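You operate a simulated robot arm through the tools that you are given. There is no shell and no other tool.

Carry out the task below with a simulated robot arm. There is one attempt and no reset: what you move stays moved.

Task
Size a shoe pad: lay the lowest-numbered tan pad on the gauge and clamp the slider at that number.
Fine: free the clamp first; it ends on TIGHT.

Only the result counts: the job must be done as asked and must still hold three seconds after the hand-in. Knocking over, shifting, dropping, spilling or breaking anything else fails it.

Robot
A 7-joint arm with a two-finger parallel gripper, fixed in place. Base frame: the origin is at the foot of the arm, x ahead of it, y to its left, z up; the work surface is at about z = 85. Readings come in cm, degrees, newtons and seconds.
With the tool pointing down near the work surface it reaches from about 28 to 72 cm from the base axis. Its first joint turns from -166.0 to 166.0 degrees. Payload 1.57 kg.
The tool frame sits at the grasp point between the pads (the TCP): z along the fingers, y along the line on which they close. The tips reach 3 cm beyond it. Largest opening 8 cm; finger width 1.7, thickness 1.2; the body of the gripper, 4 by 8.2 cm, starts 8 cm behind the TCP.
Orientation is told as [roll, pitch, yaw] about the base's x, y, z axes, in that order, counted from this pose: with the fingers straight down and closing along the base's y, the tool's x points along the base's -x, its y along +y and its z along -z.

Tools
- The arm moves only by the tool servo_tool. Its argument "rows" is a list of rows, each an object (a shift or turn left out is 0, a gripper value left out holds the last) with "rotation": the turn, a rotation vector about the tool's x, y, z in degrees, a list of three; "delta_pos": the shift along the tool's x, y, z in cm, a list of three; "claw": the opening in per cent of the stroke, from 0 (shut) to 100 (fully open). In form: [{"rotation": [rx, ry, rz], "delta_pos": [tx, ty, tz], "claw": claw}, ...]. A call has 1 to 20 rows; each row shifts and turns the commanded pose from where the row before left it, along the tool's axes as they then stand. Each row takes 0.2 s and may step no farther than 5 cm and 8.6 degrees from the row before; otherwise, or with a gripper value out of range, the whole call is refused. Where a pose cannot be reached the arm comes as near as it can. A force on the tool above 40 N (or 10 N above the force at the start of the call, whichever is more), or a blocked arm, ends the call early, and 0.2 s more pass. Each finger travels about 7.2 cm/s and halts on what it meets, pressing with about 36 N; the grip force reading is that of the motor and also rises with nothing between the fingers. The clock runs only during rows and for 0.2 s after the last one: add rows that do not move to give the fingers time. The reply holds the time, the measured pose of the TCP, the force on the tool along the base axes, the opening and the grip force, in the units named above and with some noise, with the torque about the TCP (base axes, N m) and any sound that the robot's microphone picked up, and new pictures: "show" is both (left out), scene, wrist or none.
- Cameras (640 x 400 px; columns grow to the right, rows downward): "scene" is fixed at [4.86, -65.05, 142.44]; the picture's right is [0.74, -0.67, 0.00], its down [-0.26, -0.29, -0.92] and it looks along [0.62, 0.68, -0.40] (base axes); focal length 372 px, centre (320, 200). "wrist" rides on the gripper at [7.2, -0.7, -12.2] in the tool frame; the picture's right is [0.09, 1.00, 0.00], its down [-0.84, 0.08, -0.54] and it looks along [-0.54, 0.05, 0.84] (tool axes); focal length 238 px, centre (320, 200). There is no depth. A picture from a camera that has moved, and an enlarged one, comes with that camera's place and axes in the base frame and with its lens.
- move_column(by): slides the trunk up (or, below 0, down) by that many cm; the arm rides with it, the base frame stays. It gives what a move gives, with no picture.
- enlarge(camera, box): a new picture of the part [left, top, right, bottom] of that camera's present view, enlarged. It takes no simulated time.
- hand_in(): hands the job in; it is judged then, once.

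Nothing tells you positions but the pictures and the camera data. Unless the task says otherwise, let go and move clear before handing in.

The tools are called by a JSON object that holds its "fn" and its "kwargs". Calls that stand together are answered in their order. servo_tool: Moves the arm, as the interface text tells. Its arguments: {"type":"object","properties":{"rows":{"type":"array","items":{"type":"object","properties":{"rotation":{"type":"array","items":{"type":"number"}},"delta_pos":{"type":"array","items":{"type":"number"}},"claw":{"type":"number"}}}},"show":{"type":"string","enum":["both","scene","wrist","none"]}},"required":["rows"]} The other tools are called the same way: move_column (by) slides the trunk up or down; enlarge (camera, box) takes an enlarged picture of a part of a camera's view; hand_in () hands the job in.

At the start:

```text
time_s: 0.0
ee_pos: [39.15, 5.56, 124.62]
tool_rot: [0.0, 0.0, -0.1]
contact_force: [-0.2, -0.2, 0.6]
ft_torque: [0.02, 0.01, -0.01]
finger_gap: 7.98
grasp_force: 0.0
trunk travel left (down, up): [-40.0, 8.0]
```

scene: 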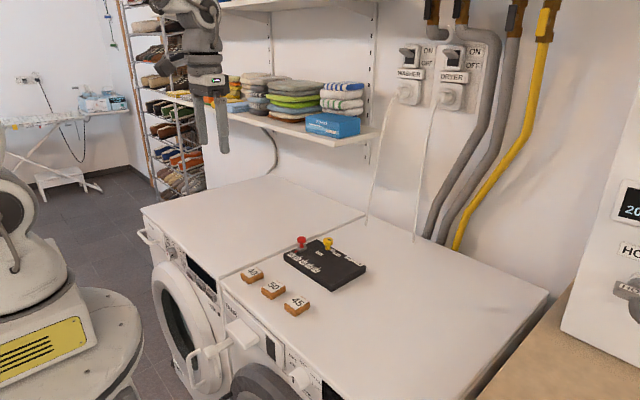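
wrist: 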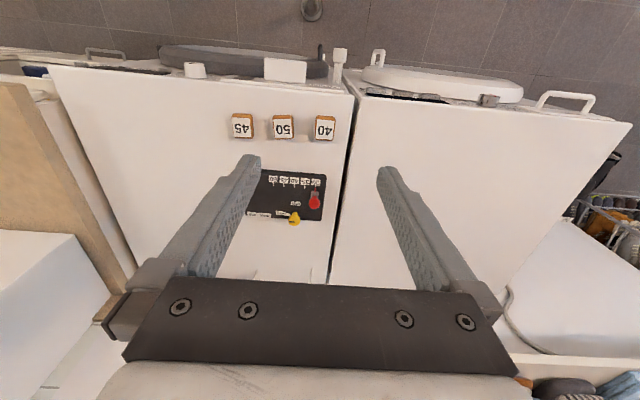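

I see two washers with a black gauge plate carrying a red knob and a yellow knob, and three numbered tan blocks (40, 50, 45) in front of it. I'll zoom in on the details before moving.

{"fn": "enlarge", "kwargs": {"camera": "scene", "box": [220, 220, 390, 326]}}

{"fn": "enlarge", "kwargs": {"camera": "wrist", "box": [220, 100, 348, 230]}}

```text
3.76 times, centred on (305, 273) of scene
camera zoom: at [4.86, -65.05, 142.44], right [0.74, -0.67, 0.0], down [-0.26, -0.29, -0.92], along [0.62, 0.68, -0.4], focal length 1400 px, centre (376, -75)
```

zoom: 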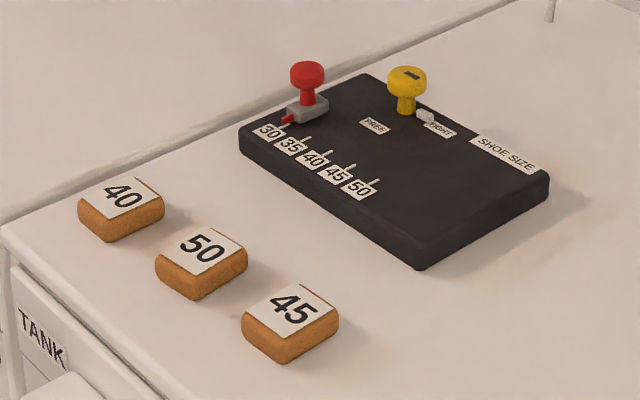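

```text
3.08 times, centred on (284, 165) of wrist
camera zoom: at [31.82, 4.97, 137.0], right [-0.09, 1.0, 0.0], down [0.84, 0.08, 0.54], along [0.54, 0.05, -0.84], focal length 733 px, centre (431, 308)
```

zoom: 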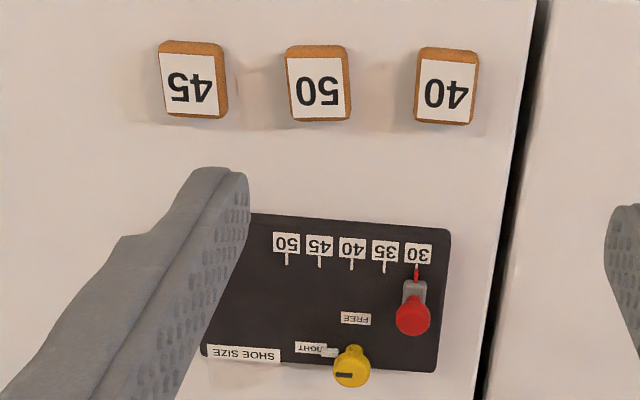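

The three pads read 40, 50 and 45, so 40 is the lowest. The yellow clamp points at TIGHT and the red slider sits at 30. I'll move in for a closer look at the gauge.

{"fn": "servo_tool", "kwargs": {"rows": [{"delta_pos": [-2.2, -1.0, 3.0]}, {"delta_pos": [-2.2, -1.0, 3.0]}, {"delta_pos": [-2.2, -1.0, 3.0]}, {"delta_pos": [-2.2, -1.0, 3.0]}, {}]}}

```text
time_s: 1.2
ee_pos: [47.68, 1.7, 112.69]
tool_rot: [0.0, 0.0, 0.0]
contact_force: [0.3, -0.8, -1.1]
ft_torque: [-0.03, -0.01, 0.0]
finger_gap: 8.0
grasp_force: 0.1
trunk travel left (down, up): [-40.0, 8.0]
camera wrist: at [40.54, 1.05, 125.02], right [-0.09, 1.0, 0.0], down [0.84, 0.08, 0.54], along [0.54, 0.05, -0.84], focal length 238 px, centre (320, 200)
```

scene: 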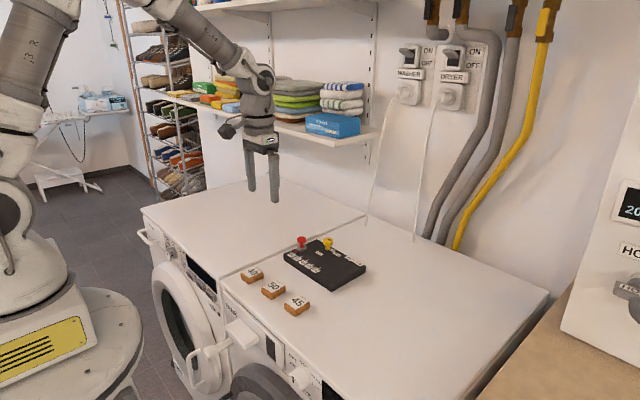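
wrist: 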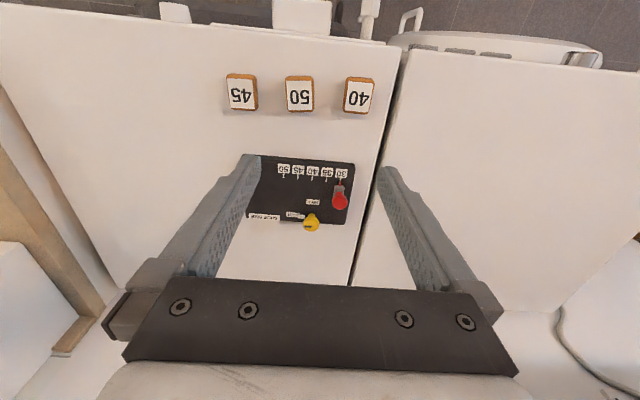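

{"fn": "enlarge", "kwargs": {"camera": "wrist", "box": [240, 150, 368, 240]}}

{"fn": "enlarge", "kwargs": {"camera": "scene", "box": [270, 228, 380, 300]}}

{"fn": "enlarge", "kwargs": {"camera": "wrist", "box": [215, 60, 385, 130]}}

```text
4.44 times, centred on (304, 195) of wrist
camera zoom: at [40.54, 1.05, 125.02], right [-0.09, 1.0, 0.0], down [0.84, 0.08, 0.54], along [0.54, 0.05, -0.84], focal length 1059 px, centre (391, 222)
```

zoom: 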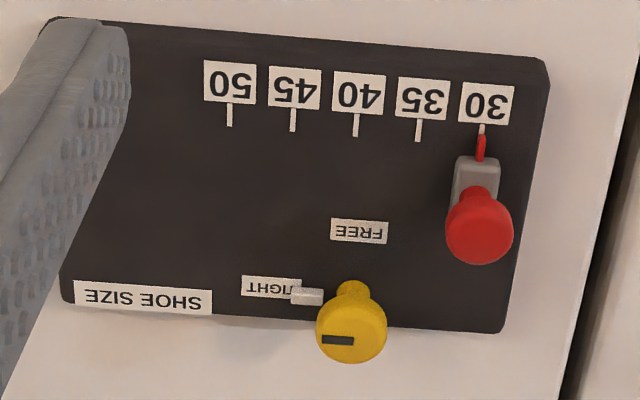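

```text
5.56 times, centred on (325, 264) of scene
camera zoom: at [4.86, -65.05, 142.44], right [0.74, -0.67, 0.0], down [-0.26, -0.29, -0.92], along [0.62, 0.68, -0.4], focal length 2066 px, centre (292, -156)
```

zoom: 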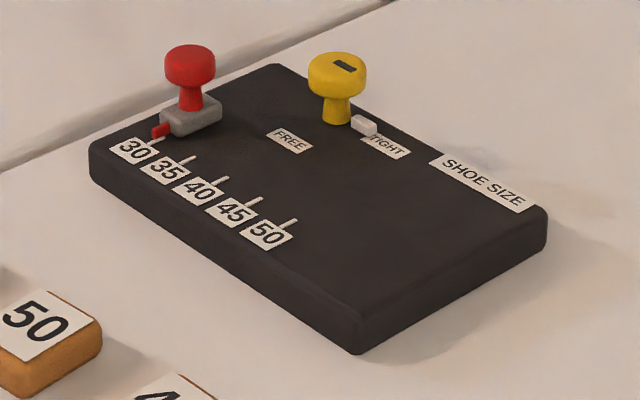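

```text
3.76 times, centred on (300, 95) of wrist
camera zoom: at [40.54, 1.05, 125.02], right [-0.09, 1.0, 0.0], down [0.84, 0.08, 0.54], along [0.54, 0.05, -0.84], focal length 897 px, centre (395, 595)
```

zoom: 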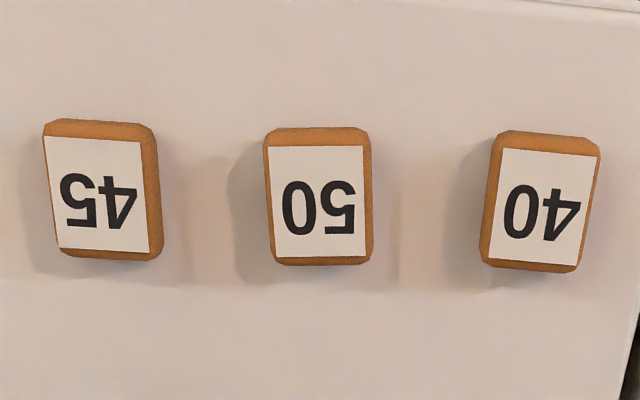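

The gauge top is at about z=87. The clamp knob is near (68.3, 1.9, 90), pointing at TIGHT (−y), with FREE toward −x. The slider knob is near (62.6, 6.5, 90.7), and the 40 tick is at y≈1.5. I'll move above the yellow knob first.

{"fn": "servo_tool", "kwargs": {"rows": [{"delta_pos": [-3.43, 0.03, 1.6], "claw": 62}, {"delta_pos": [-3.43, 0.03, 1.6]}, {"delta_pos": [-3.43, 0.03, 1.6]}, {"delta_pos": [-3.43, 0.03, 1.6]}, {"delta_pos": [-3.43, 0.03, 1.6]}, {"delta_pos": [-3.43, 0.03, 1.6]}, {}, {}]}}

```text
time_s: 3.0
ee_pos: [68.31, 1.89, 103.06]
tool_rot: [0.0, 0.0, 0.0]
contact_force: [0.4, -0.7, 1.0]
ft_torque: [0.01, -0.01, 0.03]
finger_gap: 4.96
grasp_force: 0.0
trunk travel left (down, up): [-40.0, 8.0]
camera wrist: at [61.02, 1.22, 115.37], right [-0.09, 1.0, 0.0], down [0.84, 0.08, 0.54], along [0.54, 0.05, -0.84], focal length 238 px, centre (320, 200)
```

scene: 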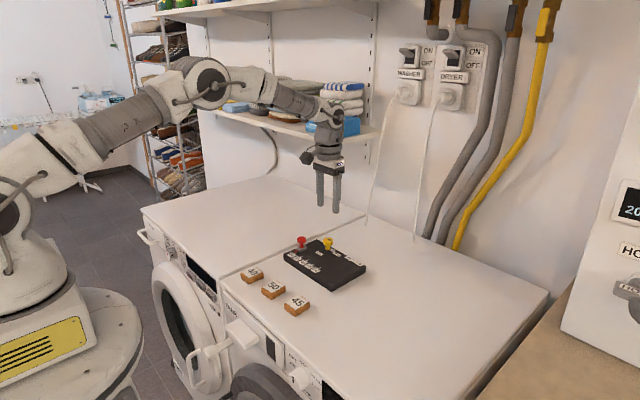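
wrist: 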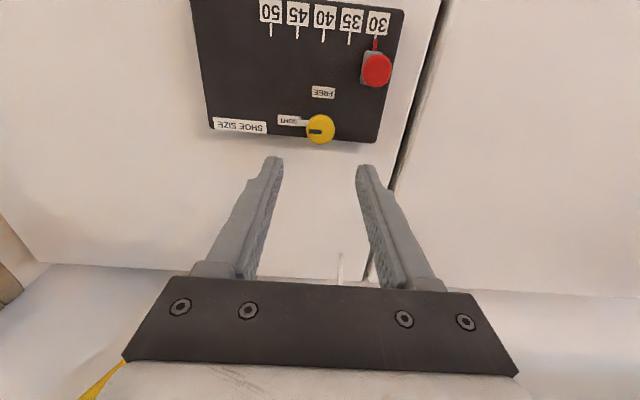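

{"fn": "enlarge", "kwargs": {"camera": "wrist", "box": [190, 0, 430, 150]}}

```text
2.67 times, centred on (310, 75) of wrist
camera zoom: at [61.02, 1.22, 115.37], right [-0.09, 1.0, 0.0], down [0.84, 0.08, 0.54], along [0.54, 0.05, -0.84], focal length 636 px, centre (347, 533)
```

zoom: 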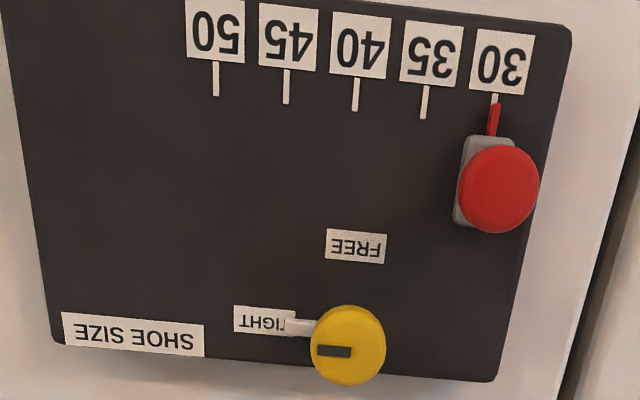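

The knob axis checks out at about (68.3, 1.93). I'll turn the tool 45° counter-clockwise (seen from above) so that the 90° clockwise turn to FREE stays centred.

{"fn": "servo_tool", "kwargs": {"rows": [{"rotation": [0, 0, -7.5]}, {"rotation": [0, 0, -7.5]}, {"rotation": [0, 0, -7.5]}, {"rotation": [0, 0, -7.5]}, {"rotation": [0, 0, -7.5]}, {"rotation": [0, 0, -7.5]}, {}, {"delta_pos": [0, 0, 3]}, {"delta_pos": [0, 0, 3]}, {}, {}]}}

```text
time_s: 5.4
ee_pos: [68.28, 2.05, 97.11]
tool_rot: [0.1, 0.1, 45.0]
contact_force: [-0.5, 0.4, -0.2]
ft_torque: [-0.02, 0.01, 0.0]
finger_gap: 4.94
grasp_force: 0.0
trunk travel left (down, up): [-40.0, 8.0]
camera wrist: at [63.75, -3.61, 109.41], right [-0.77, 0.64, 0.0], down [0.54, 0.65, 0.54], along [0.35, 0.42, -0.84], focal length 238 px, centre (320, 200)
```

scene: 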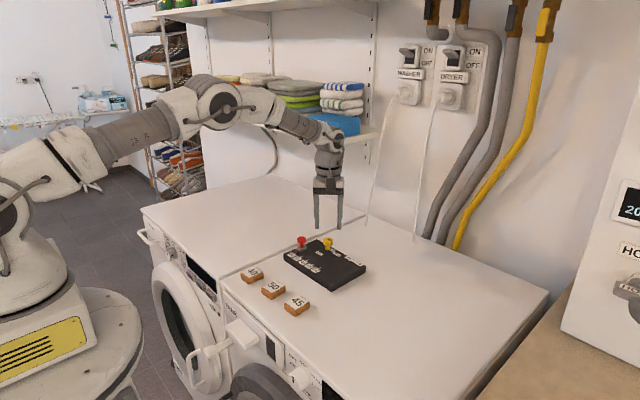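
wrist: 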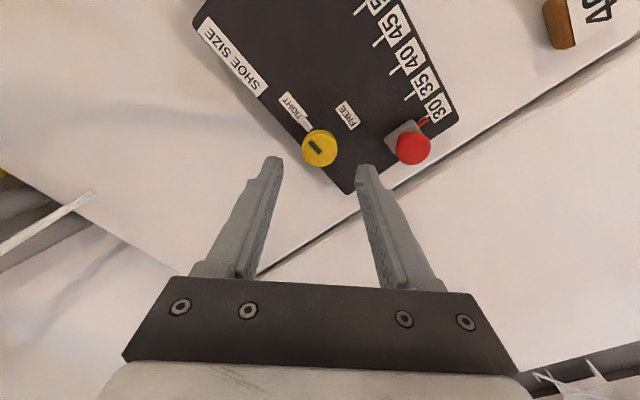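

The fingers straddle the knob correctly and are clear of the slider. I'll descend to the knob head and close on it.

{"fn": "servo_tool", "kwargs": {"rows": [{"delta_pos": [0.03, -0.08, 2]}, {"delta_pos": [0, 0, 2]}, {"delta_pos": [0, 0, 1]}, {"delta_pos": [0, 0, 0.9]}, {}, {}]}}

```text
time_s: 6.8
ee_pos: [68.67, 1.73, 91.17]
tool_rot: [0.1, 0.0, 45.0]
contact_force: [0.1, -0.3, 0.3]
ft_torque: [0.0, -0.01, 0.04]
finger_gap: 4.96
grasp_force: 0.1
trunk travel left (down, up): [-40.0, 8.0]
camera wrist: at [63.84, -3.85, 103.51], right [-0.77, 0.64, 0.0], down [0.54, 0.65, 0.54], along [0.35, 0.42, -0.84], focal length 238 px, centre (320, 200)
```

scene: 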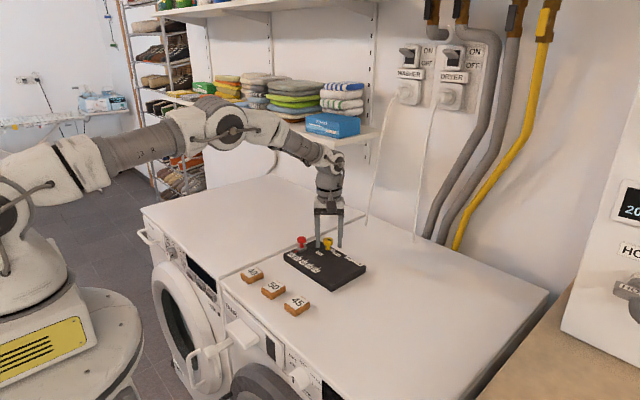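
wrist: 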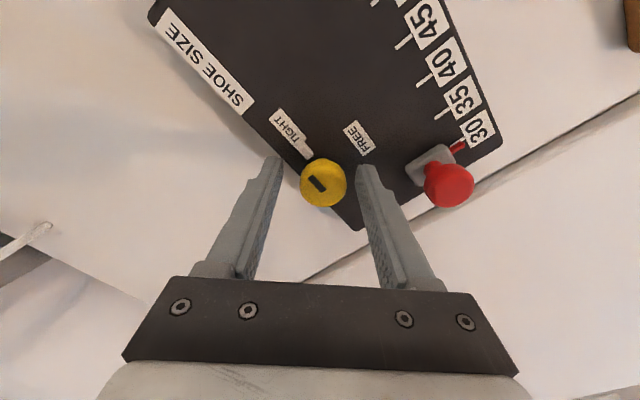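

{"fn": "enlarge", "kwargs": {"camera": "wrist", "box": [240, 120, 400, 220]}}

{"fn": "enlarge", "kwargs": {"camera": "scene", "box": [280, 190, 380, 290]}}

```text
4.00 times, centred on (320, 170) of wrist
camera zoom: at [63.84, -3.85, 103.51], right [-0.77, 0.64, 0.0], down [0.54, 0.65, 0.54], along [0.35, 0.42, -0.84], focal length 953 px, centre (320, 320)
```

zoom: 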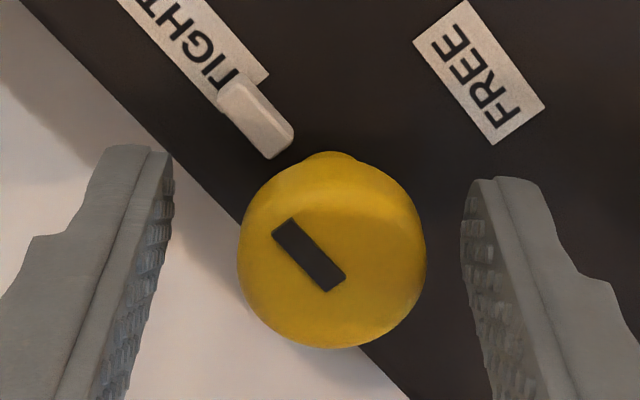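

```text
4.00 times, centred on (330, 240) of scene
camera zoom: at [4.86, -65.05, 142.44], right [0.74, -0.67, 0.0], down [-0.26, -0.29, -0.92], along [0.62, 0.68, -0.4], focal length 1487 px, centre (280, 40)
```

zoom: 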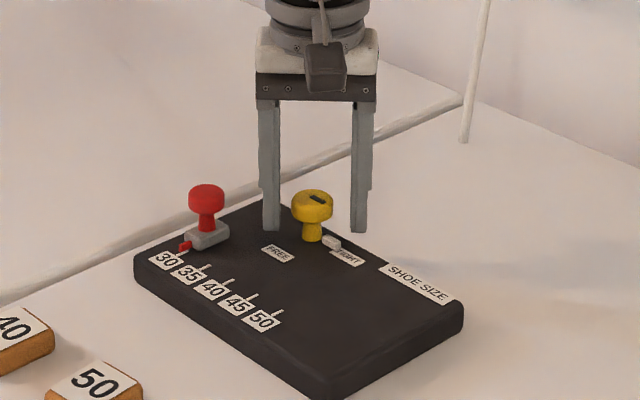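

The fingers are well placed around the knob head. I'll centre slightly, close, and start turning toward FREE.

{"fn": "servo_tool", "kwargs": {"rows": [{"delta_pos": [0.2, 0.1, 0]}, {"claw": 0}, {}, {}, {}]}}

```text
time_s: 8.0
ee_pos: [68.13, 1.69, 91.28]
tool_rot: [0.0, 0.0, 45.0]
contact_force: [-4.7, 2.1, 0.2]
ft_torque: [0.0, 0.18, 0.03]
finger_gap: 2.91
grasp_force: 36.4
trunk travel left (down, up): [-40.0, 8.0]
camera wrist: at [63.53, -3.9, 103.51], right [-0.77, 0.64, 0.0], down [0.54, 0.65, 0.54], along [0.35, 0.42, -0.84], focal length 238 px, centre (320, 200)
```

scene: 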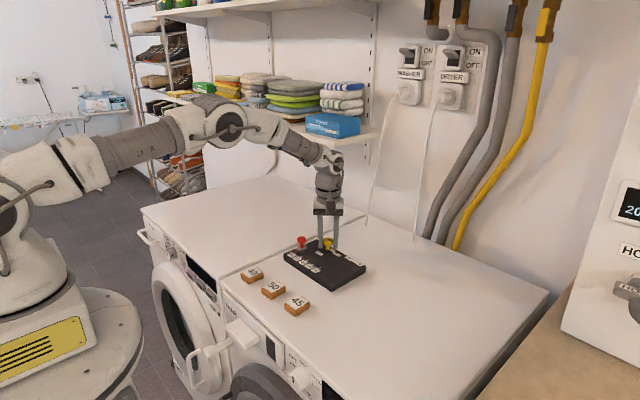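
wrist: 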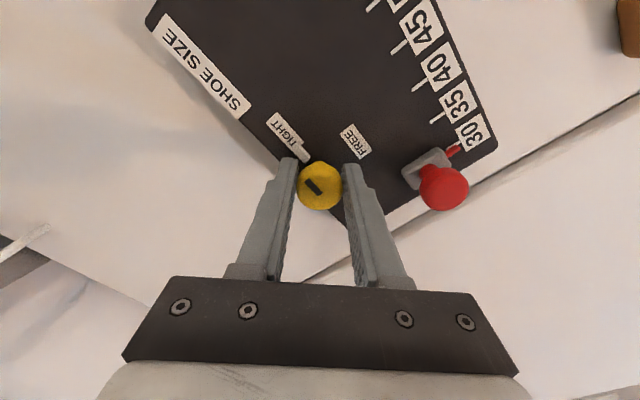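

{"fn": "servo_tool", "kwargs": {"rows": [{"delta_pos": [0, 0.1, 0]}, {"rotation": [0, 0, 8]}, {"rotation": [0, 0, 8]}, {"rotation": [0, 0, 8]}, {"rotation": [0, 0, 8]}, {}]}}

```text
time_s: 9.4
ee_pos: [68.11, 1.92, 91.32]
tool_rot: [0.1, 0.1, 12.8]
contact_force: [-7.9, 7.9, -0.5]
ft_torque: [0.18, 0.06, 0.04]
finger_gap: 2.93
grasp_force: 35.5
trunk travel left (down, up): [-40.0, 8.0]
camera wrist: at [61.17, -0.4, 103.51], right [-0.31, 0.95, 0.0], down [0.8, 0.26, 0.54], along [0.51, 0.17, -0.84], focal length 238 px, centre (320, 200)
```

scene: 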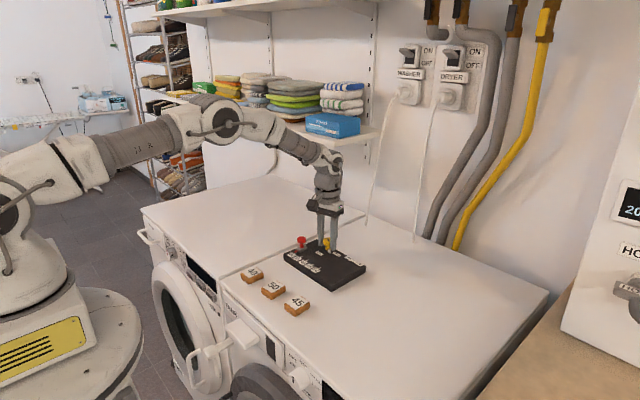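
wrist: 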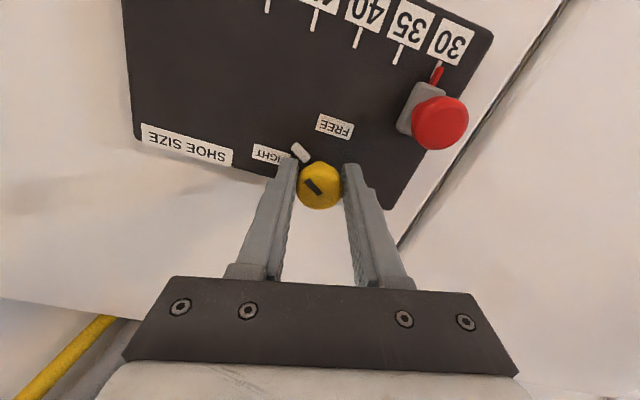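

The knob is turning with the gripper. A side force is building up, so I'll make a tiny corrective shift to see which direction relieves it.

{"fn": "servo_tool", "kwargs": {"rows": [{"delta_pos": [0.08, 0.12, 0]}, {}], "show": "none"}}

```text
time_s: 10.0
ee_pos: [68.14, 1.88, 91.07]
tool_rot: [-0.1, 0.0, 13.0]
contact_force: [-4.1, 7.9, -0.2]
ft_torque: [0.03, 0.5, 0.04]
finger_gap: 2.94
grasp_force: 36.5
trunk travel left (down, up): [-40.0, 8.0]
```

{"fn": "servo_tool", "kwargs": {"rows": [{"delta_pos": [0.06, 0.15, 0]}, {}], "show": "none"}}

```text
time_s: 10.6
ee_pos: [68.01, 1.86, 91.16]
tool_rot: [-0.1, -0.1, 13.0]
contact_force: [2.8, 3.0, 0.3]
ft_torque: [-0.03, 0.01, -0.02]
finger_gap: 2.94
grasp_force: 36.0
trunk travel left (down, up): [-40.0, 8.0]
```

The force is relieved, so I'll continue the turn toward FREE.

{"fn": "servo_tool", "kwargs": {"rows": [{"rotation": [0, 0, 8]}, {"rotation": [0, 0, 8]}, {"rotation": [0, 0, 8]}, {"rotation": [0, 0, 8]}, {}]}}

```text
time_s: 11.8
ee_pos: [68.05, 2.12, 91.25]
tool_rot: [0.2, -0.1, -19.0]
contact_force: [6.1, 10.3, 0.6]
ft_torque: [0.44, 0.22, 0.02]
finger_gap: 2.95
grasp_force: 35.7
trunk travel left (down, up): [-40.0, 8.0]
camera wrist: at [60.98, 3.81, 103.5], right [0.24, 0.97, 0.0], down [0.82, -0.2, 0.54], along [0.53, -0.13, -0.84], focal length 238 px, centre (320, 200)
```

scene: 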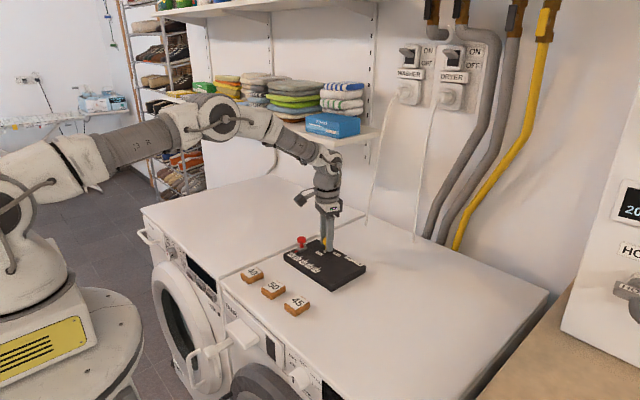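
wrist: 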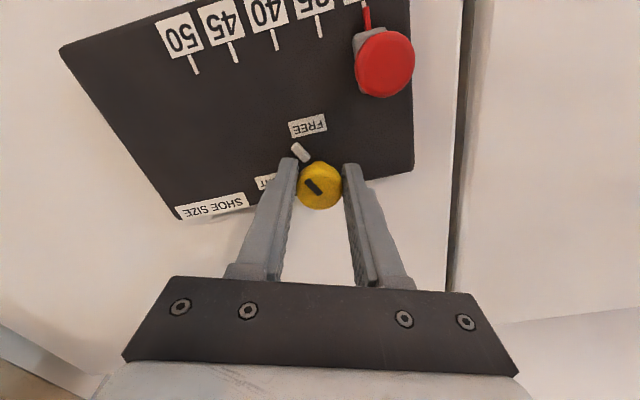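

{"fn": "servo_tool", "kwargs": {"rows": [{"delta_pos": [-0.04, 0.2, 0]}, {}, {"rotation": [0, 0, 7], "delta_pos": [0, 0.05, 0]}, {"rotation": [0, 0, 7], "delta_pos": [0, 0.05, 0]}, {}], "show": "wrist"}}

```text
time_s: 13.0
ee_pos: [68.15, 2.3, 91.22]
tool_rot: [-0.2, 0.1, -33.1]
contact_force: [-1.0, 2.9, 3.1]
ft_torque: [-0.09, 0.24, -0.02]
finger_gap: 2.9
grasp_force: 36.0
trunk travel left (down, up): [-40.0, 8.0]
camera wrist: at [61.69, 5.59, 103.51], right [0.47, 0.88, 0.0], down [0.74, -0.39, 0.54], along [0.48, -0.25, -0.84], focal length 238 px, centre (320, 200)
```

wrist: 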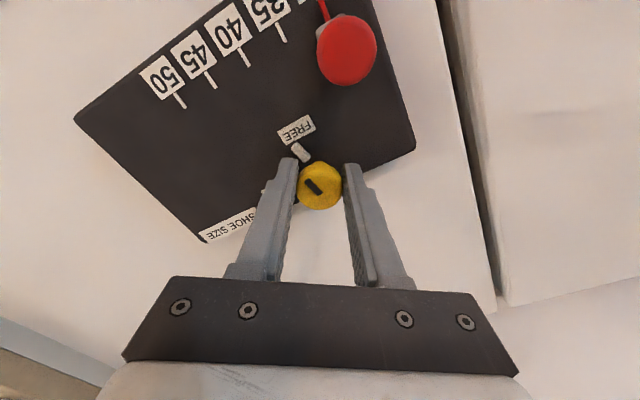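

The pointer is nearly at FREE. I'll turn the last 12°.

{"fn": "servo_tool", "kwargs": {"rows": [{"rotation": [0, 0, 6]}, {"rotation": [0, 0, 6]}, {}, {}], "show": "wrist"}}

{"fn": "enlarge", "kwargs": {"camera": "wrist", "box": [240, 90, 400, 220]}}

```text
time_s: 14.0
ee_pos: [68.14, 2.29, 91.19]
tool_rot: [0.0, 0.1, -44.9]
contact_force: [1.2, 3.3, 3.4]
ft_torque: [0.24, 0.02, 0.0]
finger_gap: 2.92
grasp_force: 35.7
trunk travel left (down, up): [-40.0, 8.0]
camera wrist: at [62.56, 6.89, 103.51], right [0.64, 0.77, 0.0], down [0.65, -0.54, 0.54], along [0.42, -0.35, -0.84], focal length 238 px, centre (320, 200)
```

wrist: 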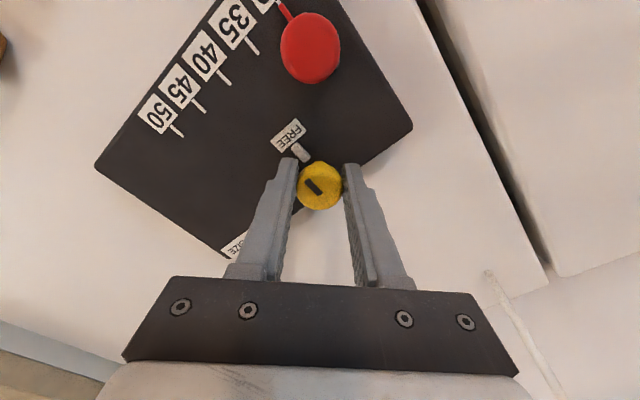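

```text
3.08 times, centred on (320, 155) of wrist
camera zoom: at [62.56, 6.89, 103.51], right [0.64, 0.77, 0.0], down [0.65, -0.54, 0.54], along [0.42, -0.35, -0.84], focal length 733 px, centre (320, 338)
```

zoom: 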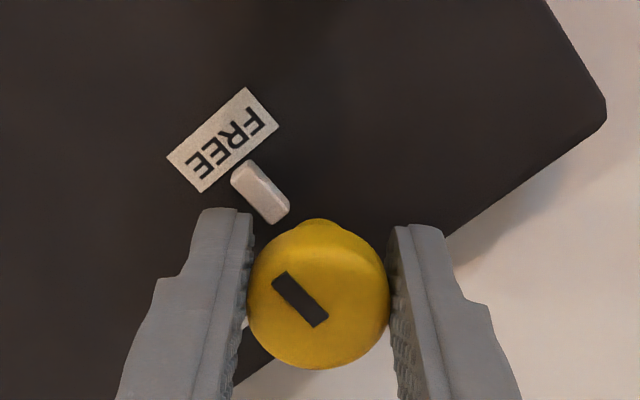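

The pointer is on FREE with no slip. I'll release the knob, rise, and turn back to yaw 0 to take the slider.

{"fn": "servo_tool", "kwargs": {"rows": [{"claw": 62}, {}, {}, {"delta_pos": [0, 0, -3]}, {"delta_pos": [0, 0, -4]}, {"rotation": [0, 0, -7.5]}, {"rotation": [0, 0, -7.5]}, {"rotation": [0, 0, -7.5]}, {"rotation": [0, 0, -7.5]}, {"rotation": [0, 0, -7.5]}, {"rotation": [0, 0, -7.5]}, {"delta_pos": [5, 0, 0]}, {}, {}]}}

{"fn": "enlarge", "kwargs": {"camera": "wrist", "box": [200, 80, 440, 230]}}

{"fn": "enlarge", "kwargs": {"camera": "scene", "box": [270, 210, 380, 300]}}

```text
time_s: 17.0
ee_pos: [63.21, 2.37, 98.19]
tool_rot: [0.0, 0.1, 0.0]
contact_force: [-0.2, 0.0, -0.9]
ft_torque: [0.01, 0.04, -0.06]
finger_gap: 4.94
grasp_force: 0.1
trunk travel left (down, up): [-40.0, 8.0]
camera wrist: at [55.91, 1.65, 110.49], right [-0.09, 1.0, 0.0], down [0.84, 0.08, 0.54], along [0.54, 0.05, -0.84], focal length 238 px, centre (320, 200)
```

scene: 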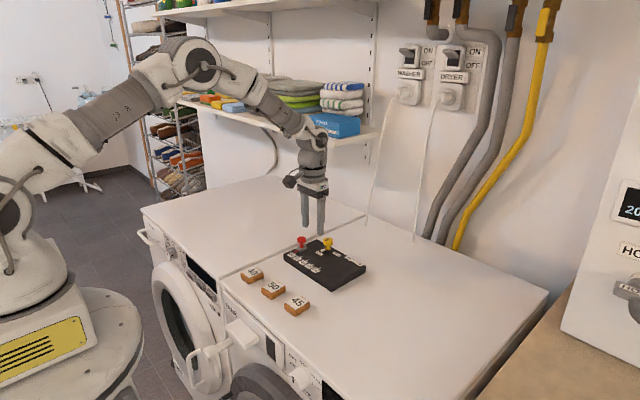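
wrist: 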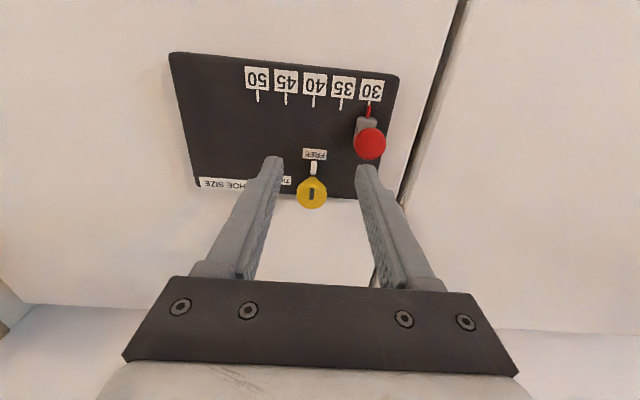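

```text
2.67 times, centred on (320, 155) of wrist
camera zoom: at [55.91, 1.65, 110.49], right [-0.09, 1.0, 0.0], down [0.84, 0.08, 0.54], along [0.54, 0.05, -0.84], focal length 636 px, centre (320, 320)
```

zoom: 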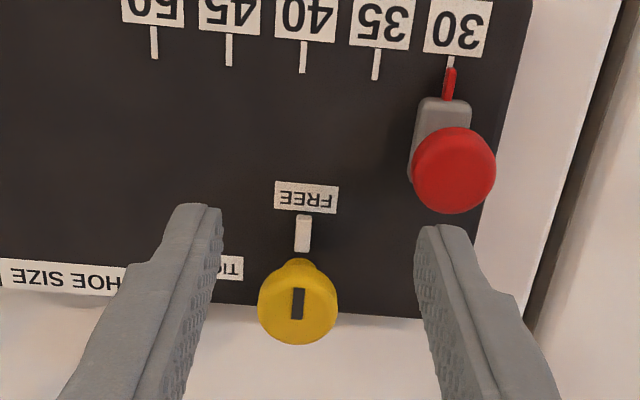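

```text
4.44 times, centred on (325, 255) of scene
camera zoom: at [4.86, -65.05, 142.44], right [0.74, -0.67, 0.0], down [-0.26, -0.29, -0.92], along [0.62, 0.68, -0.4], focal length 1653 px, centre (298, -44)
```

zoom: 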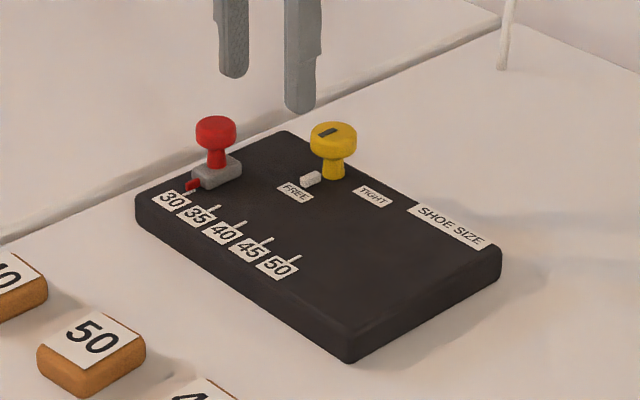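

The clamp is on FREE and the gauge hasn't shifted. Next I'll position over the red slider knob at (62.3, 6.5) and descend.

{"fn": "servo_tool", "kwargs": {"rows": [{"delta_pos": [0.9, 4.13, 0]}, {}, {"delta_pos": [0, 0, 3]}, {"delta_pos": [0, 0, 2]}, {"delta_pos": [0, 0, 1]}, {"delta_pos": [0, 0, 0.9]}, {}, {}]}}

{"fn": "enlarge", "kwargs": {"camera": "wrist", "box": [220, 80, 420, 220]}}

{"fn": "enlarge", "kwargs": {"camera": "scene", "box": [270, 200, 380, 290]}}

```text
time_s: 18.8
ee_pos: [62.29, 6.36, 91.24]
tool_rot: [0.0, 0.1, 0.0]
contact_force: [-0.5, -0.1, 0.0]
ft_torque: [0.03, 0.01, 0.05]
finger_gap: 4.94
grasp_force: 0.1
trunk travel left (down, up): [-40.0, 8.0]
camera wrist: at [55.01, 5.72, 103.6], right [-0.09, 1.0, 0.0], down [0.84, 0.08, 0.54], along [0.54, 0.05, -0.84], focal length 238 px, centre (320, 200)
```

scene: 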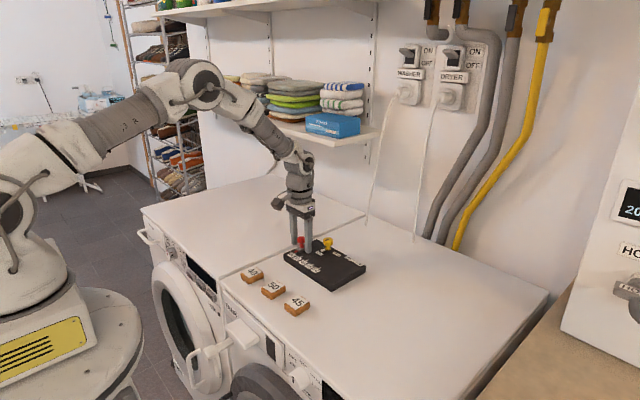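
wrist: 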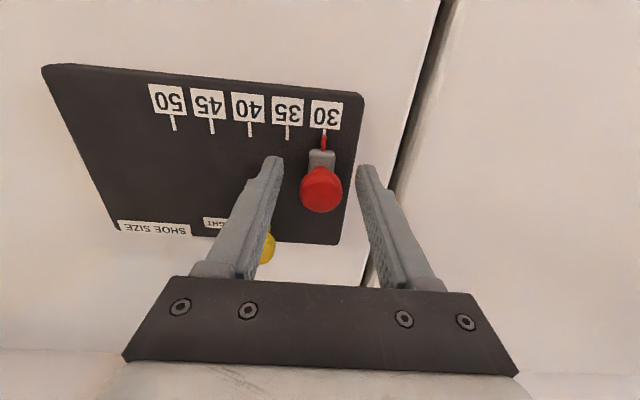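

```text
2.86 times, centred on (320, 150) of wrist
camera zoom: at [55.01, 5.72, 103.6], right [-0.09, 1.0, 0.0], down [0.84, 0.08, 0.54], along [0.54, 0.05, -0.84], focal length 681 px, centre (320, 343)
```

zoom: 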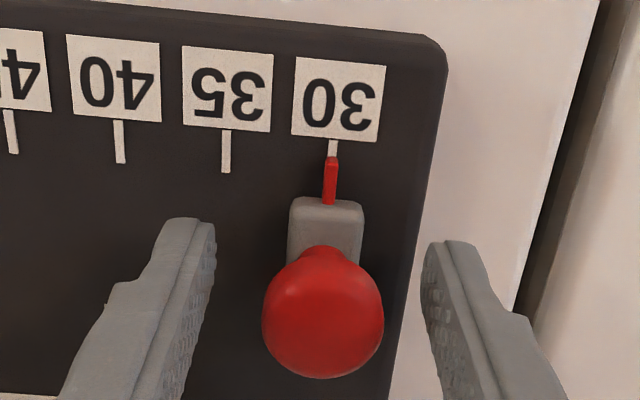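

```text
4.44 times, centred on (325, 245) of scene
camera zoom: at [4.86, -65.05, 142.44], right [0.74, -0.67, 0.0], down [-0.26, -0.29, -0.92], along [0.62, 0.68, -0.4], focal length 1653 px, centre (298, 0)
```

zoom: 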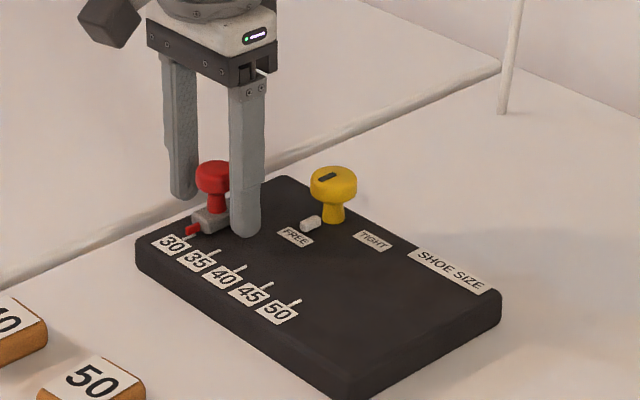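

The fingers are centred on the slider knob. I'll close and slide it partway along −y first.

{"fn": "servo_tool", "kwargs": {"rows": [{"claw": 0}, {}, {}, {}], "show": "none"}}

```text
time_s: 19.8
ee_pos: [62.33, 6.53, 91.27]
tool_rot: [0.0, 0.1, 0.0]
contact_force: [0.1, -0.1, -0.4]
ft_torque: [0.02, -0.01, 0.04]
finger_gap: 2.45
grasp_force: 35.9
trunk travel left (down, up): [-40.0, 8.0]
```

{"fn": "servo_tool", "kwargs": {"rows": [{"delta_pos": [0, -0.5, 0]}, {"delta_pos": [0, -0.7, 0]}, {"delta_pos": [0, -0.8, 0]}, {}], "show": "wrist"}}

```text
time_s: 20.8
ee_pos: [62.31, 4.41, 91.32]
tool_rot: [0.0, 0.0, -0.1]
contact_force: [-1.9, 0.6, 0.7]
ft_torque: [0.02, -0.14, 0.04]
finger_gap: 2.43
grasp_force: 36.1
trunk travel left (down, up): [-40.0, 8.0]
camera wrist: at [55.02, 3.73, 103.6], right [-0.09, 1.0, 0.0], down [0.84, 0.08, 0.54], along [0.54, 0.05, -0.84], focal length 238 px, centre (320, 200)
```

wrist: 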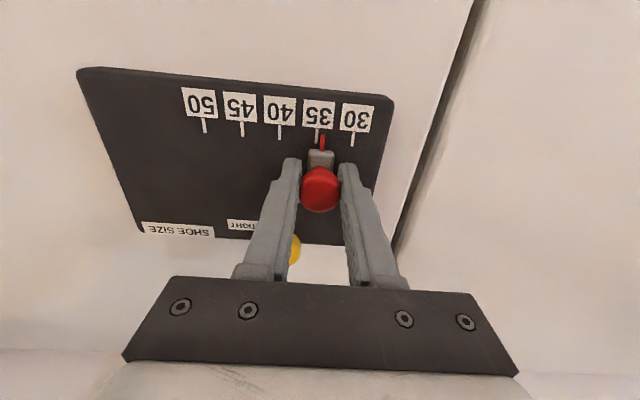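

The slider moves freely and the gauge stays put. I'll continue toward 40.

{"fn": "servo_tool", "kwargs": {"rows": [{"delta_pos": [0, -0.8, 0]}, {"delta_pos": [0, -0.8, 0]}, {"delta_pos": [0, -0.8, 0]}, {"delta_pos": [0, -0.7, 0]}, {}, {}], "show": "wrist"}}

{"fn": "enlarge", "kwargs": {"camera": "wrist", "box": [270, 80, 390, 170]}}

{"fn": "enlarge", "kwargs": {"camera": "scene", "box": [275, 220, 365, 290]}}

```text
time_s: 22.2
ee_pos: [62.31, 1.4, 91.26]
tool_rot: [0.0, 0.1, 0.0]
contact_force: [-4.1, 0.5, -1.0]
ft_torque: [0.03, 0.06, 0.0]
finger_gap: 2.46
grasp_force: 36.2
trunk travel left (down, up): [-40.0, 8.0]
camera wrist: at [55.03, 0.63, 103.61], right [-0.09, 1.0, 0.0], down [0.84, 0.08, 0.54], along [0.54, 0.05, -0.84], focal length 238 px, centre (320, 200)
```

wrist: 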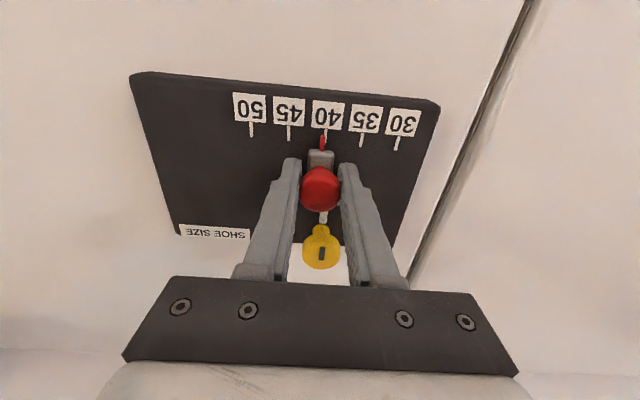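

```text
4.44 times, centred on (330, 125) of wrist
camera zoom: at [55.03, 0.63, 103.61], right [-0.09, 1.0, 0.0], down [0.84, 0.08, 0.54], along [0.54, 0.05, -0.84], focal length 1059 px, centre (276, 533)
```

zoom: 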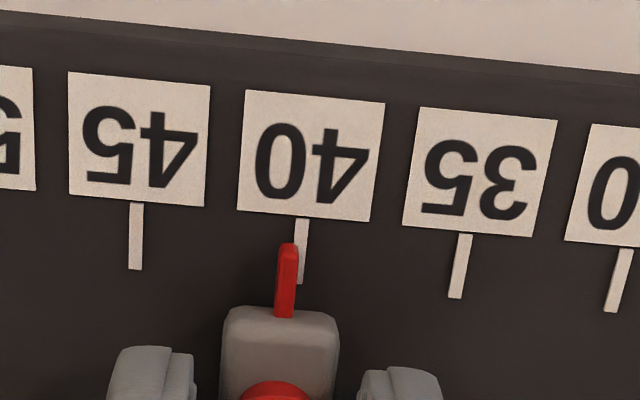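

```text
5.71 times, centred on (320, 255) of scene
camera zoom: at [4.86, -65.05, 142.44], right [0.74, -0.67, 0.0], down [-0.26, -0.29, -0.92], along [0.62, 0.68, -0.4], focal length 2125 px, centre (320, -114)
```

zoom: 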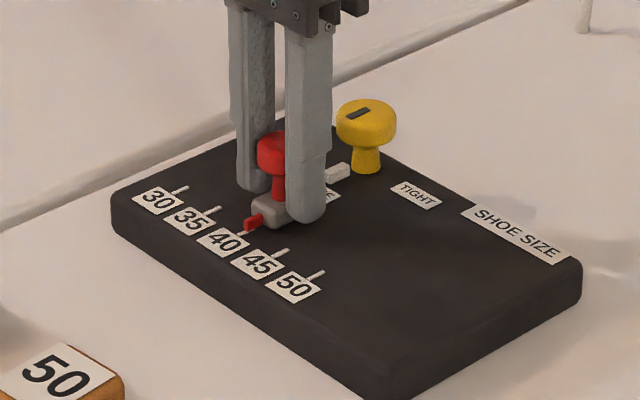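

The pointer sits about 0.2 cm past the 40 tick, on the 45 side. I'll nudge it back +0.2 cm in y.

{"fn": "servo_tool", "kwargs": {"rows": [{"delta_pos": [0, 0.2, 0]}, {}, {}], "show": "wrist"}}

{"fn": "enlarge", "kwargs": {"camera": "wrist", "box": [270, 80, 390, 170]}}

```text
time_s: 23.0
ee_pos: [62.33, 1.5, 91.2]
tool_rot: [0.0, 0.0, 0.1]
contact_force: [-7.3, -0.5, 0.2]
ft_torque: [0.03, 0.21, 0.0]
finger_gap: 2.46
grasp_force: 36.1
trunk travel left (down, up): [-40.0, 8.0]
camera wrist: at [55.03, 0.82, 103.61], right [-0.09, 1.0, 0.0], down [0.84, 0.08, 0.54], along [0.54, 0.05, -0.84], focal length 238 px, centre (320, 200)
```

wrist: 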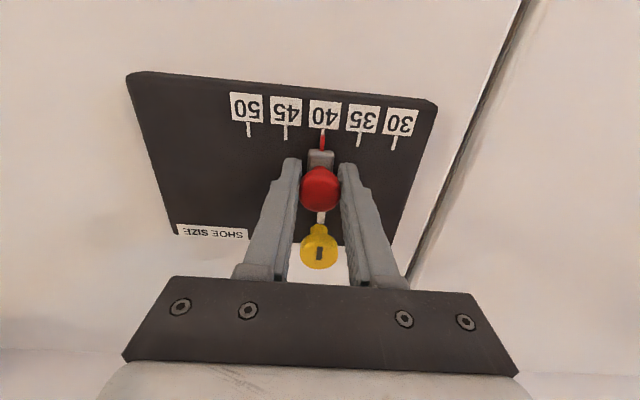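

```text
4.44 times, centred on (330, 125) of wrist
camera zoom: at [55.03, 0.82, 103.61], right [-0.09, 1.0, 0.0], down [0.84, 0.08, 0.54], along [0.54, 0.05, -0.84], focal length 1059 px, centre (276, 533)
```

zoom: 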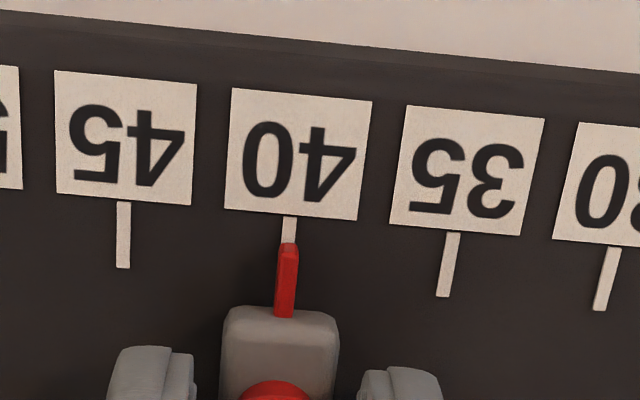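

The pointer now lines up with the 40 tick. I'll release gently and lift clear, then check the slider.

{"fn": "servo_tool", "kwargs": {"rows": [{"delta_pos": [0.12, 0, 0]}, {"claw": 45}, {"claw": 62}, {}, {"delta_pos": [0, 0, -2]}, {"delta_pos": [0, 0, -4]}, {}, {}], "show": "wrist"}}

{"fn": "enlarge", "kwargs": {"camera": "wrist", "box": [240, 60, 400, 220]}}

{"fn": "enlarge", "kwargs": {"camera": "scene", "box": [275, 220, 365, 290]}}

```text
time_s: 24.8
ee_pos: [62.23, 1.53, 97.2]
tool_rot: [-0.1, 0.0, 0.0]
contact_force: [0.4, -0.7, 0.1]
ft_torque: [-0.02, 0.01, 0.03]
finger_gap: 4.96
grasp_force: 0.0
trunk travel left (down, up): [-40.0, 8.0]
camera wrist: at [54.93, 0.94, 109.55], right [-0.09, 1.0, 0.0], down [0.84, 0.08, 0.54], along [0.54, 0.05, -0.84], focal length 238 px, centre (320, 200)
```

wrist: 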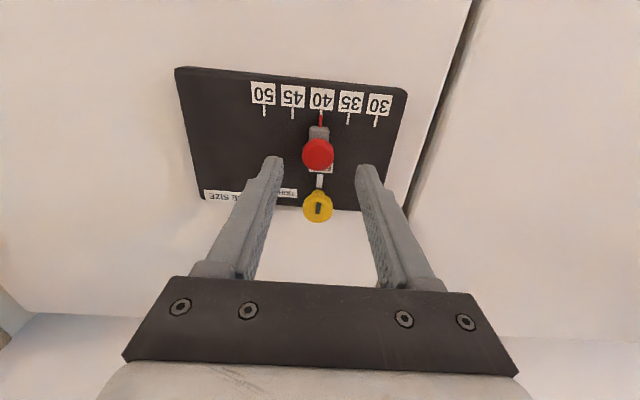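

```text
2.50 times, centred on (320, 140) of wrist
camera zoom: at [54.93, 0.94, 109.55], right [-0.09, 1.0, 0.0], down [0.84, 0.08, 0.54], along [0.54, 0.05, -0.84], focal length 596 px, centre (320, 350)
```

zoom: 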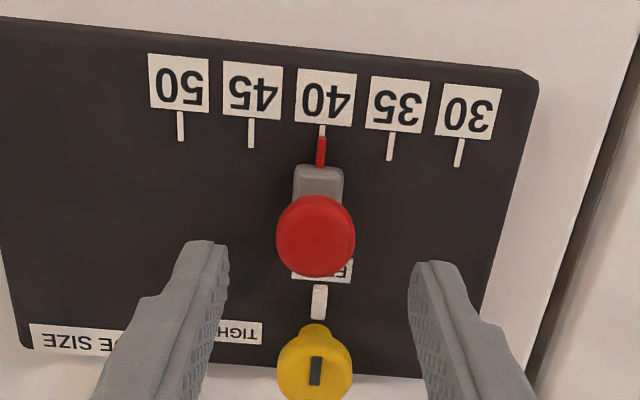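

```text
5.71 times, centred on (320, 255) of scene
camera zoom: at [4.86, -65.05, 142.44], right [0.74, -0.67, 0.0], down [-0.26, -0.29, -0.92], along [0.62, 0.68, -0.4], focal length 2125 px, centre (320, -114)
```

zoom: 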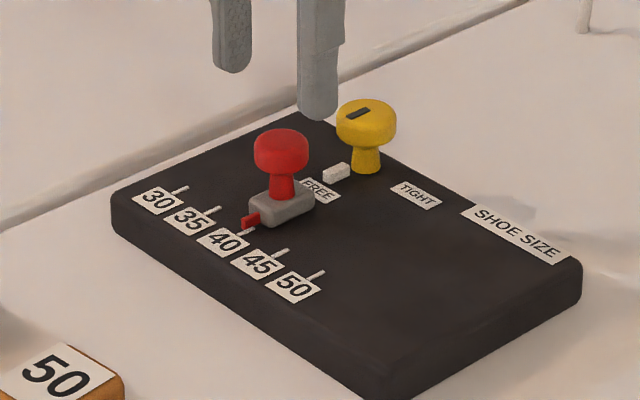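

The slider is exactly at 40 and stays there. Now I'll return to the yellow knob, with its axis near (68.38, 2.0), turn the tool to −45° yaw and descend around it.

{"fn": "servo_tool", "kwargs": {"rows": [{"delta_pos": [-3.1, 0.24, -0.5]}, {"delta_pos": [-3.05, 0.24, 0]}, {"rotation": [0, 0, 7.5]}, {"rotation": [0, 0, 7.5]}, {"rotation": [0, 0, 7.5]}, {"rotation": [0, 0, 7.5]}, {"rotation": [0, 0, 7.5]}, {"rotation": [0, 0, 7.5]}, {}, {"delta_pos": [0, 0, 2]}, {"delta_pos": [0, 0, 2]}, {}, {}], "show": "wrist"}}

{"fn": "enlarge", "kwargs": {"camera": "wrist", "box": [240, 90, 400, 220]}}

```text
time_s: 27.6
ee_pos: [68.22, 1.95, 93.83]
tool_rot: [-0.1, 0.0, -45.0]
contact_force: [0.0, 0.9, 0.1]
ft_torque: [-0.02, -0.01, -0.01]
finger_gap: 4.94
grasp_force: 0.0
trunk travel left (down, up): [-40.0, 8.0]
camera wrist: at [62.71, 6.6, 106.12], right [0.64, 0.77, 0.0], down [0.65, -0.54, 0.54], along [0.42, -0.35, -0.84], focal length 238 px, centre (320, 200)
```

wrist: 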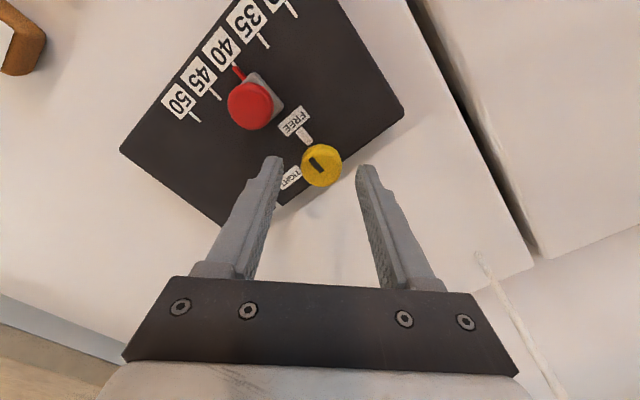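

```text
3.08 times, centred on (320, 155) of wrist
camera zoom: at [62.71, 6.6, 106.12], right [0.64, 0.77, 0.0], down [0.65, -0.54, 0.54], along [0.42, -0.35, -0.84], focal length 733 px, centre (320, 338)
```

zoom: 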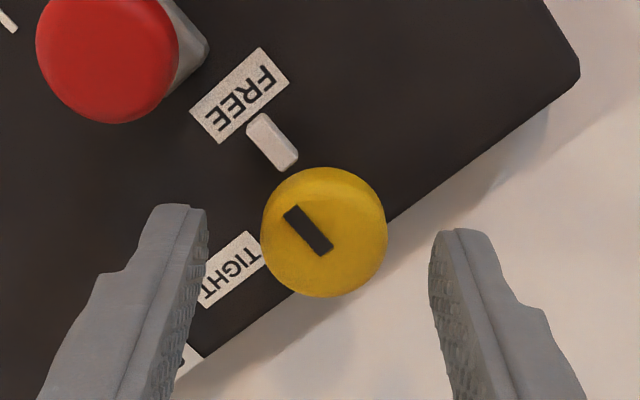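

The fingers straddle the knob and the tool is centred on the knob axis. I'll descend, close, and check the forces.

{"fn": "servo_tool", "kwargs": {"rows": [{"delta_pos": [0, 0.07, 1.3]}, {"delta_pos": [0, 0, 1.3]}, {}, {"claw": 0}, {}, {}, {}], "show": "wrist"}}

```text
time_s: 29.2
ee_pos: [68.29, 2.16, 91.21]
tool_rot: [0.1, -0.1, -45.0]
contact_force: [6.7, 4.1, -0.3]
ft_torque: [0.06, -0.3, 0.03]
finger_gap: 2.92
grasp_force: 36.2
trunk travel left (down, up): [-40.0, 8.0]
camera wrist: at [62.68, 6.75, 103.5], right [0.64, 0.77, 0.0], down [0.65, -0.54, 0.54], along [0.42, -0.35, -0.84], focal length 238 px, centre (320, 200)
```

wrist: 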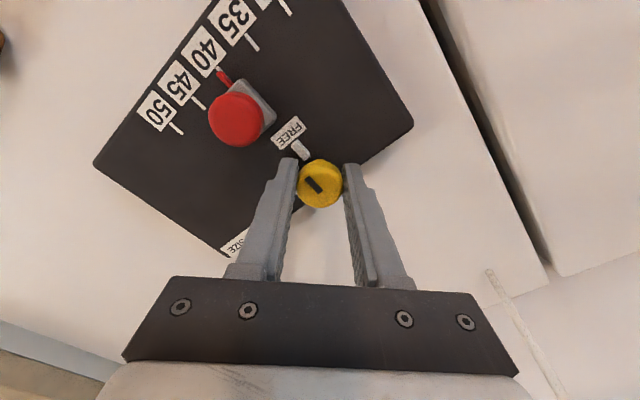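

The knob is gripped with a small side force. I'll relieve it and turn counter-clockwise toward TIGHT.

{"fn": "servo_tool", "kwargs": {"rows": [{"delta_pos": [0, 0.12, 0]}, {}, {"rotation": [0, 0, -8]}, {"rotation": [0, 0, -8]}, {"rotation": [0, 0, -8]}, {}], "show": "wrist"}}

```text
time_s: 30.6
ee_pos: [68.23, 2.07, 91.08]
tool_rot: [-0.1, 0.1, -20.9]
contact_force: [-8.1, 0.4, 4.3]
ft_torque: [0.07, 0.63, 0.01]
finger_gap: 2.94
grasp_force: 36.1
trunk travel left (down, up): [-40.0, 8.0]
camera wrist: at [61.26, 4.01, 103.51], right [0.27, 0.96, 0.0], down [0.81, -0.23, 0.54], along [0.52, -0.15, -0.84], focal length 238 px, centre (320, 200)
```

wrist: 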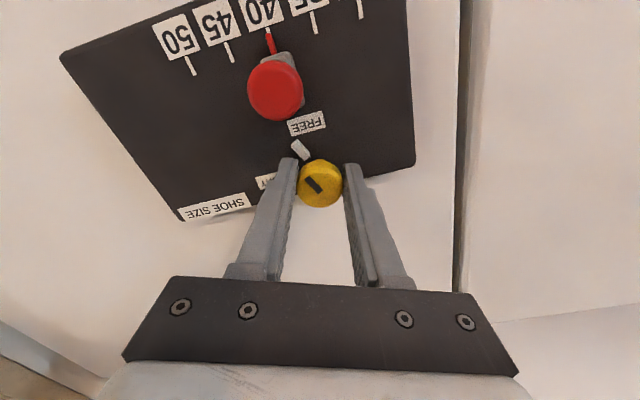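

{"fn": "servo_tool", "kwargs": {"rows": [{"delta_pos": [0.13, -0.05, 0]}, {}, {"rotation": [0, 0, -8]}, {"rotation": [0, 0, -8]}, {"rotation": [0, 0, -8]}, {}], "show": "none"}}

```text
time_s: 32.0
ee_pos: [68.25, 2.07, 91.07]
tool_rot: [-0.1, -0.1, 3.1]
contact_force: [-5.7, -9.0, 0.9]
ft_torque: [-0.11, -0.71, -0.02]
finger_gap: 2.93
grasp_force: 36.1
trunk travel left (down, up): [-40.0, 8.0]
```

{"fn": "servo_tool", "kwargs": {"rows": [{"delta_pos": [0.1, -0.18, 0]}, {}, {"rotation": [0, 0, -7]}, {"rotation": [0, 0, -7]}, {"rotation": [0, 0, -7]}, {}], "show": "wrist"}}

```text
time_s: 33.4
ee_pos: [68.27, 1.88, 91.08]
tool_rot: [-0.1, -0.1, 24.1]
contact_force: [10.7, -2.9, 0.2]
ft_torque: [-0.13, -0.12, -0.01]
finger_gap: 2.94
grasp_force: 36.4
trunk travel left (down, up): [-40.0, 8.0]
camera wrist: at [61.88, -1.68, 103.49], right [-0.49, 0.87, 0.0], down [0.73, 0.41, 0.54], along [0.47, 0.27, -0.84], focal length 238 px, centre (320, 200)
```

wrist: 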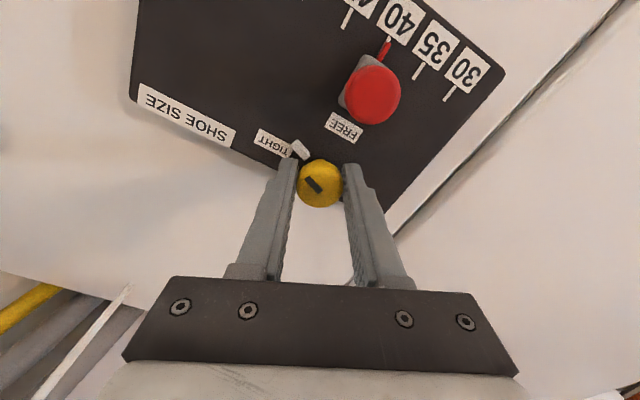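

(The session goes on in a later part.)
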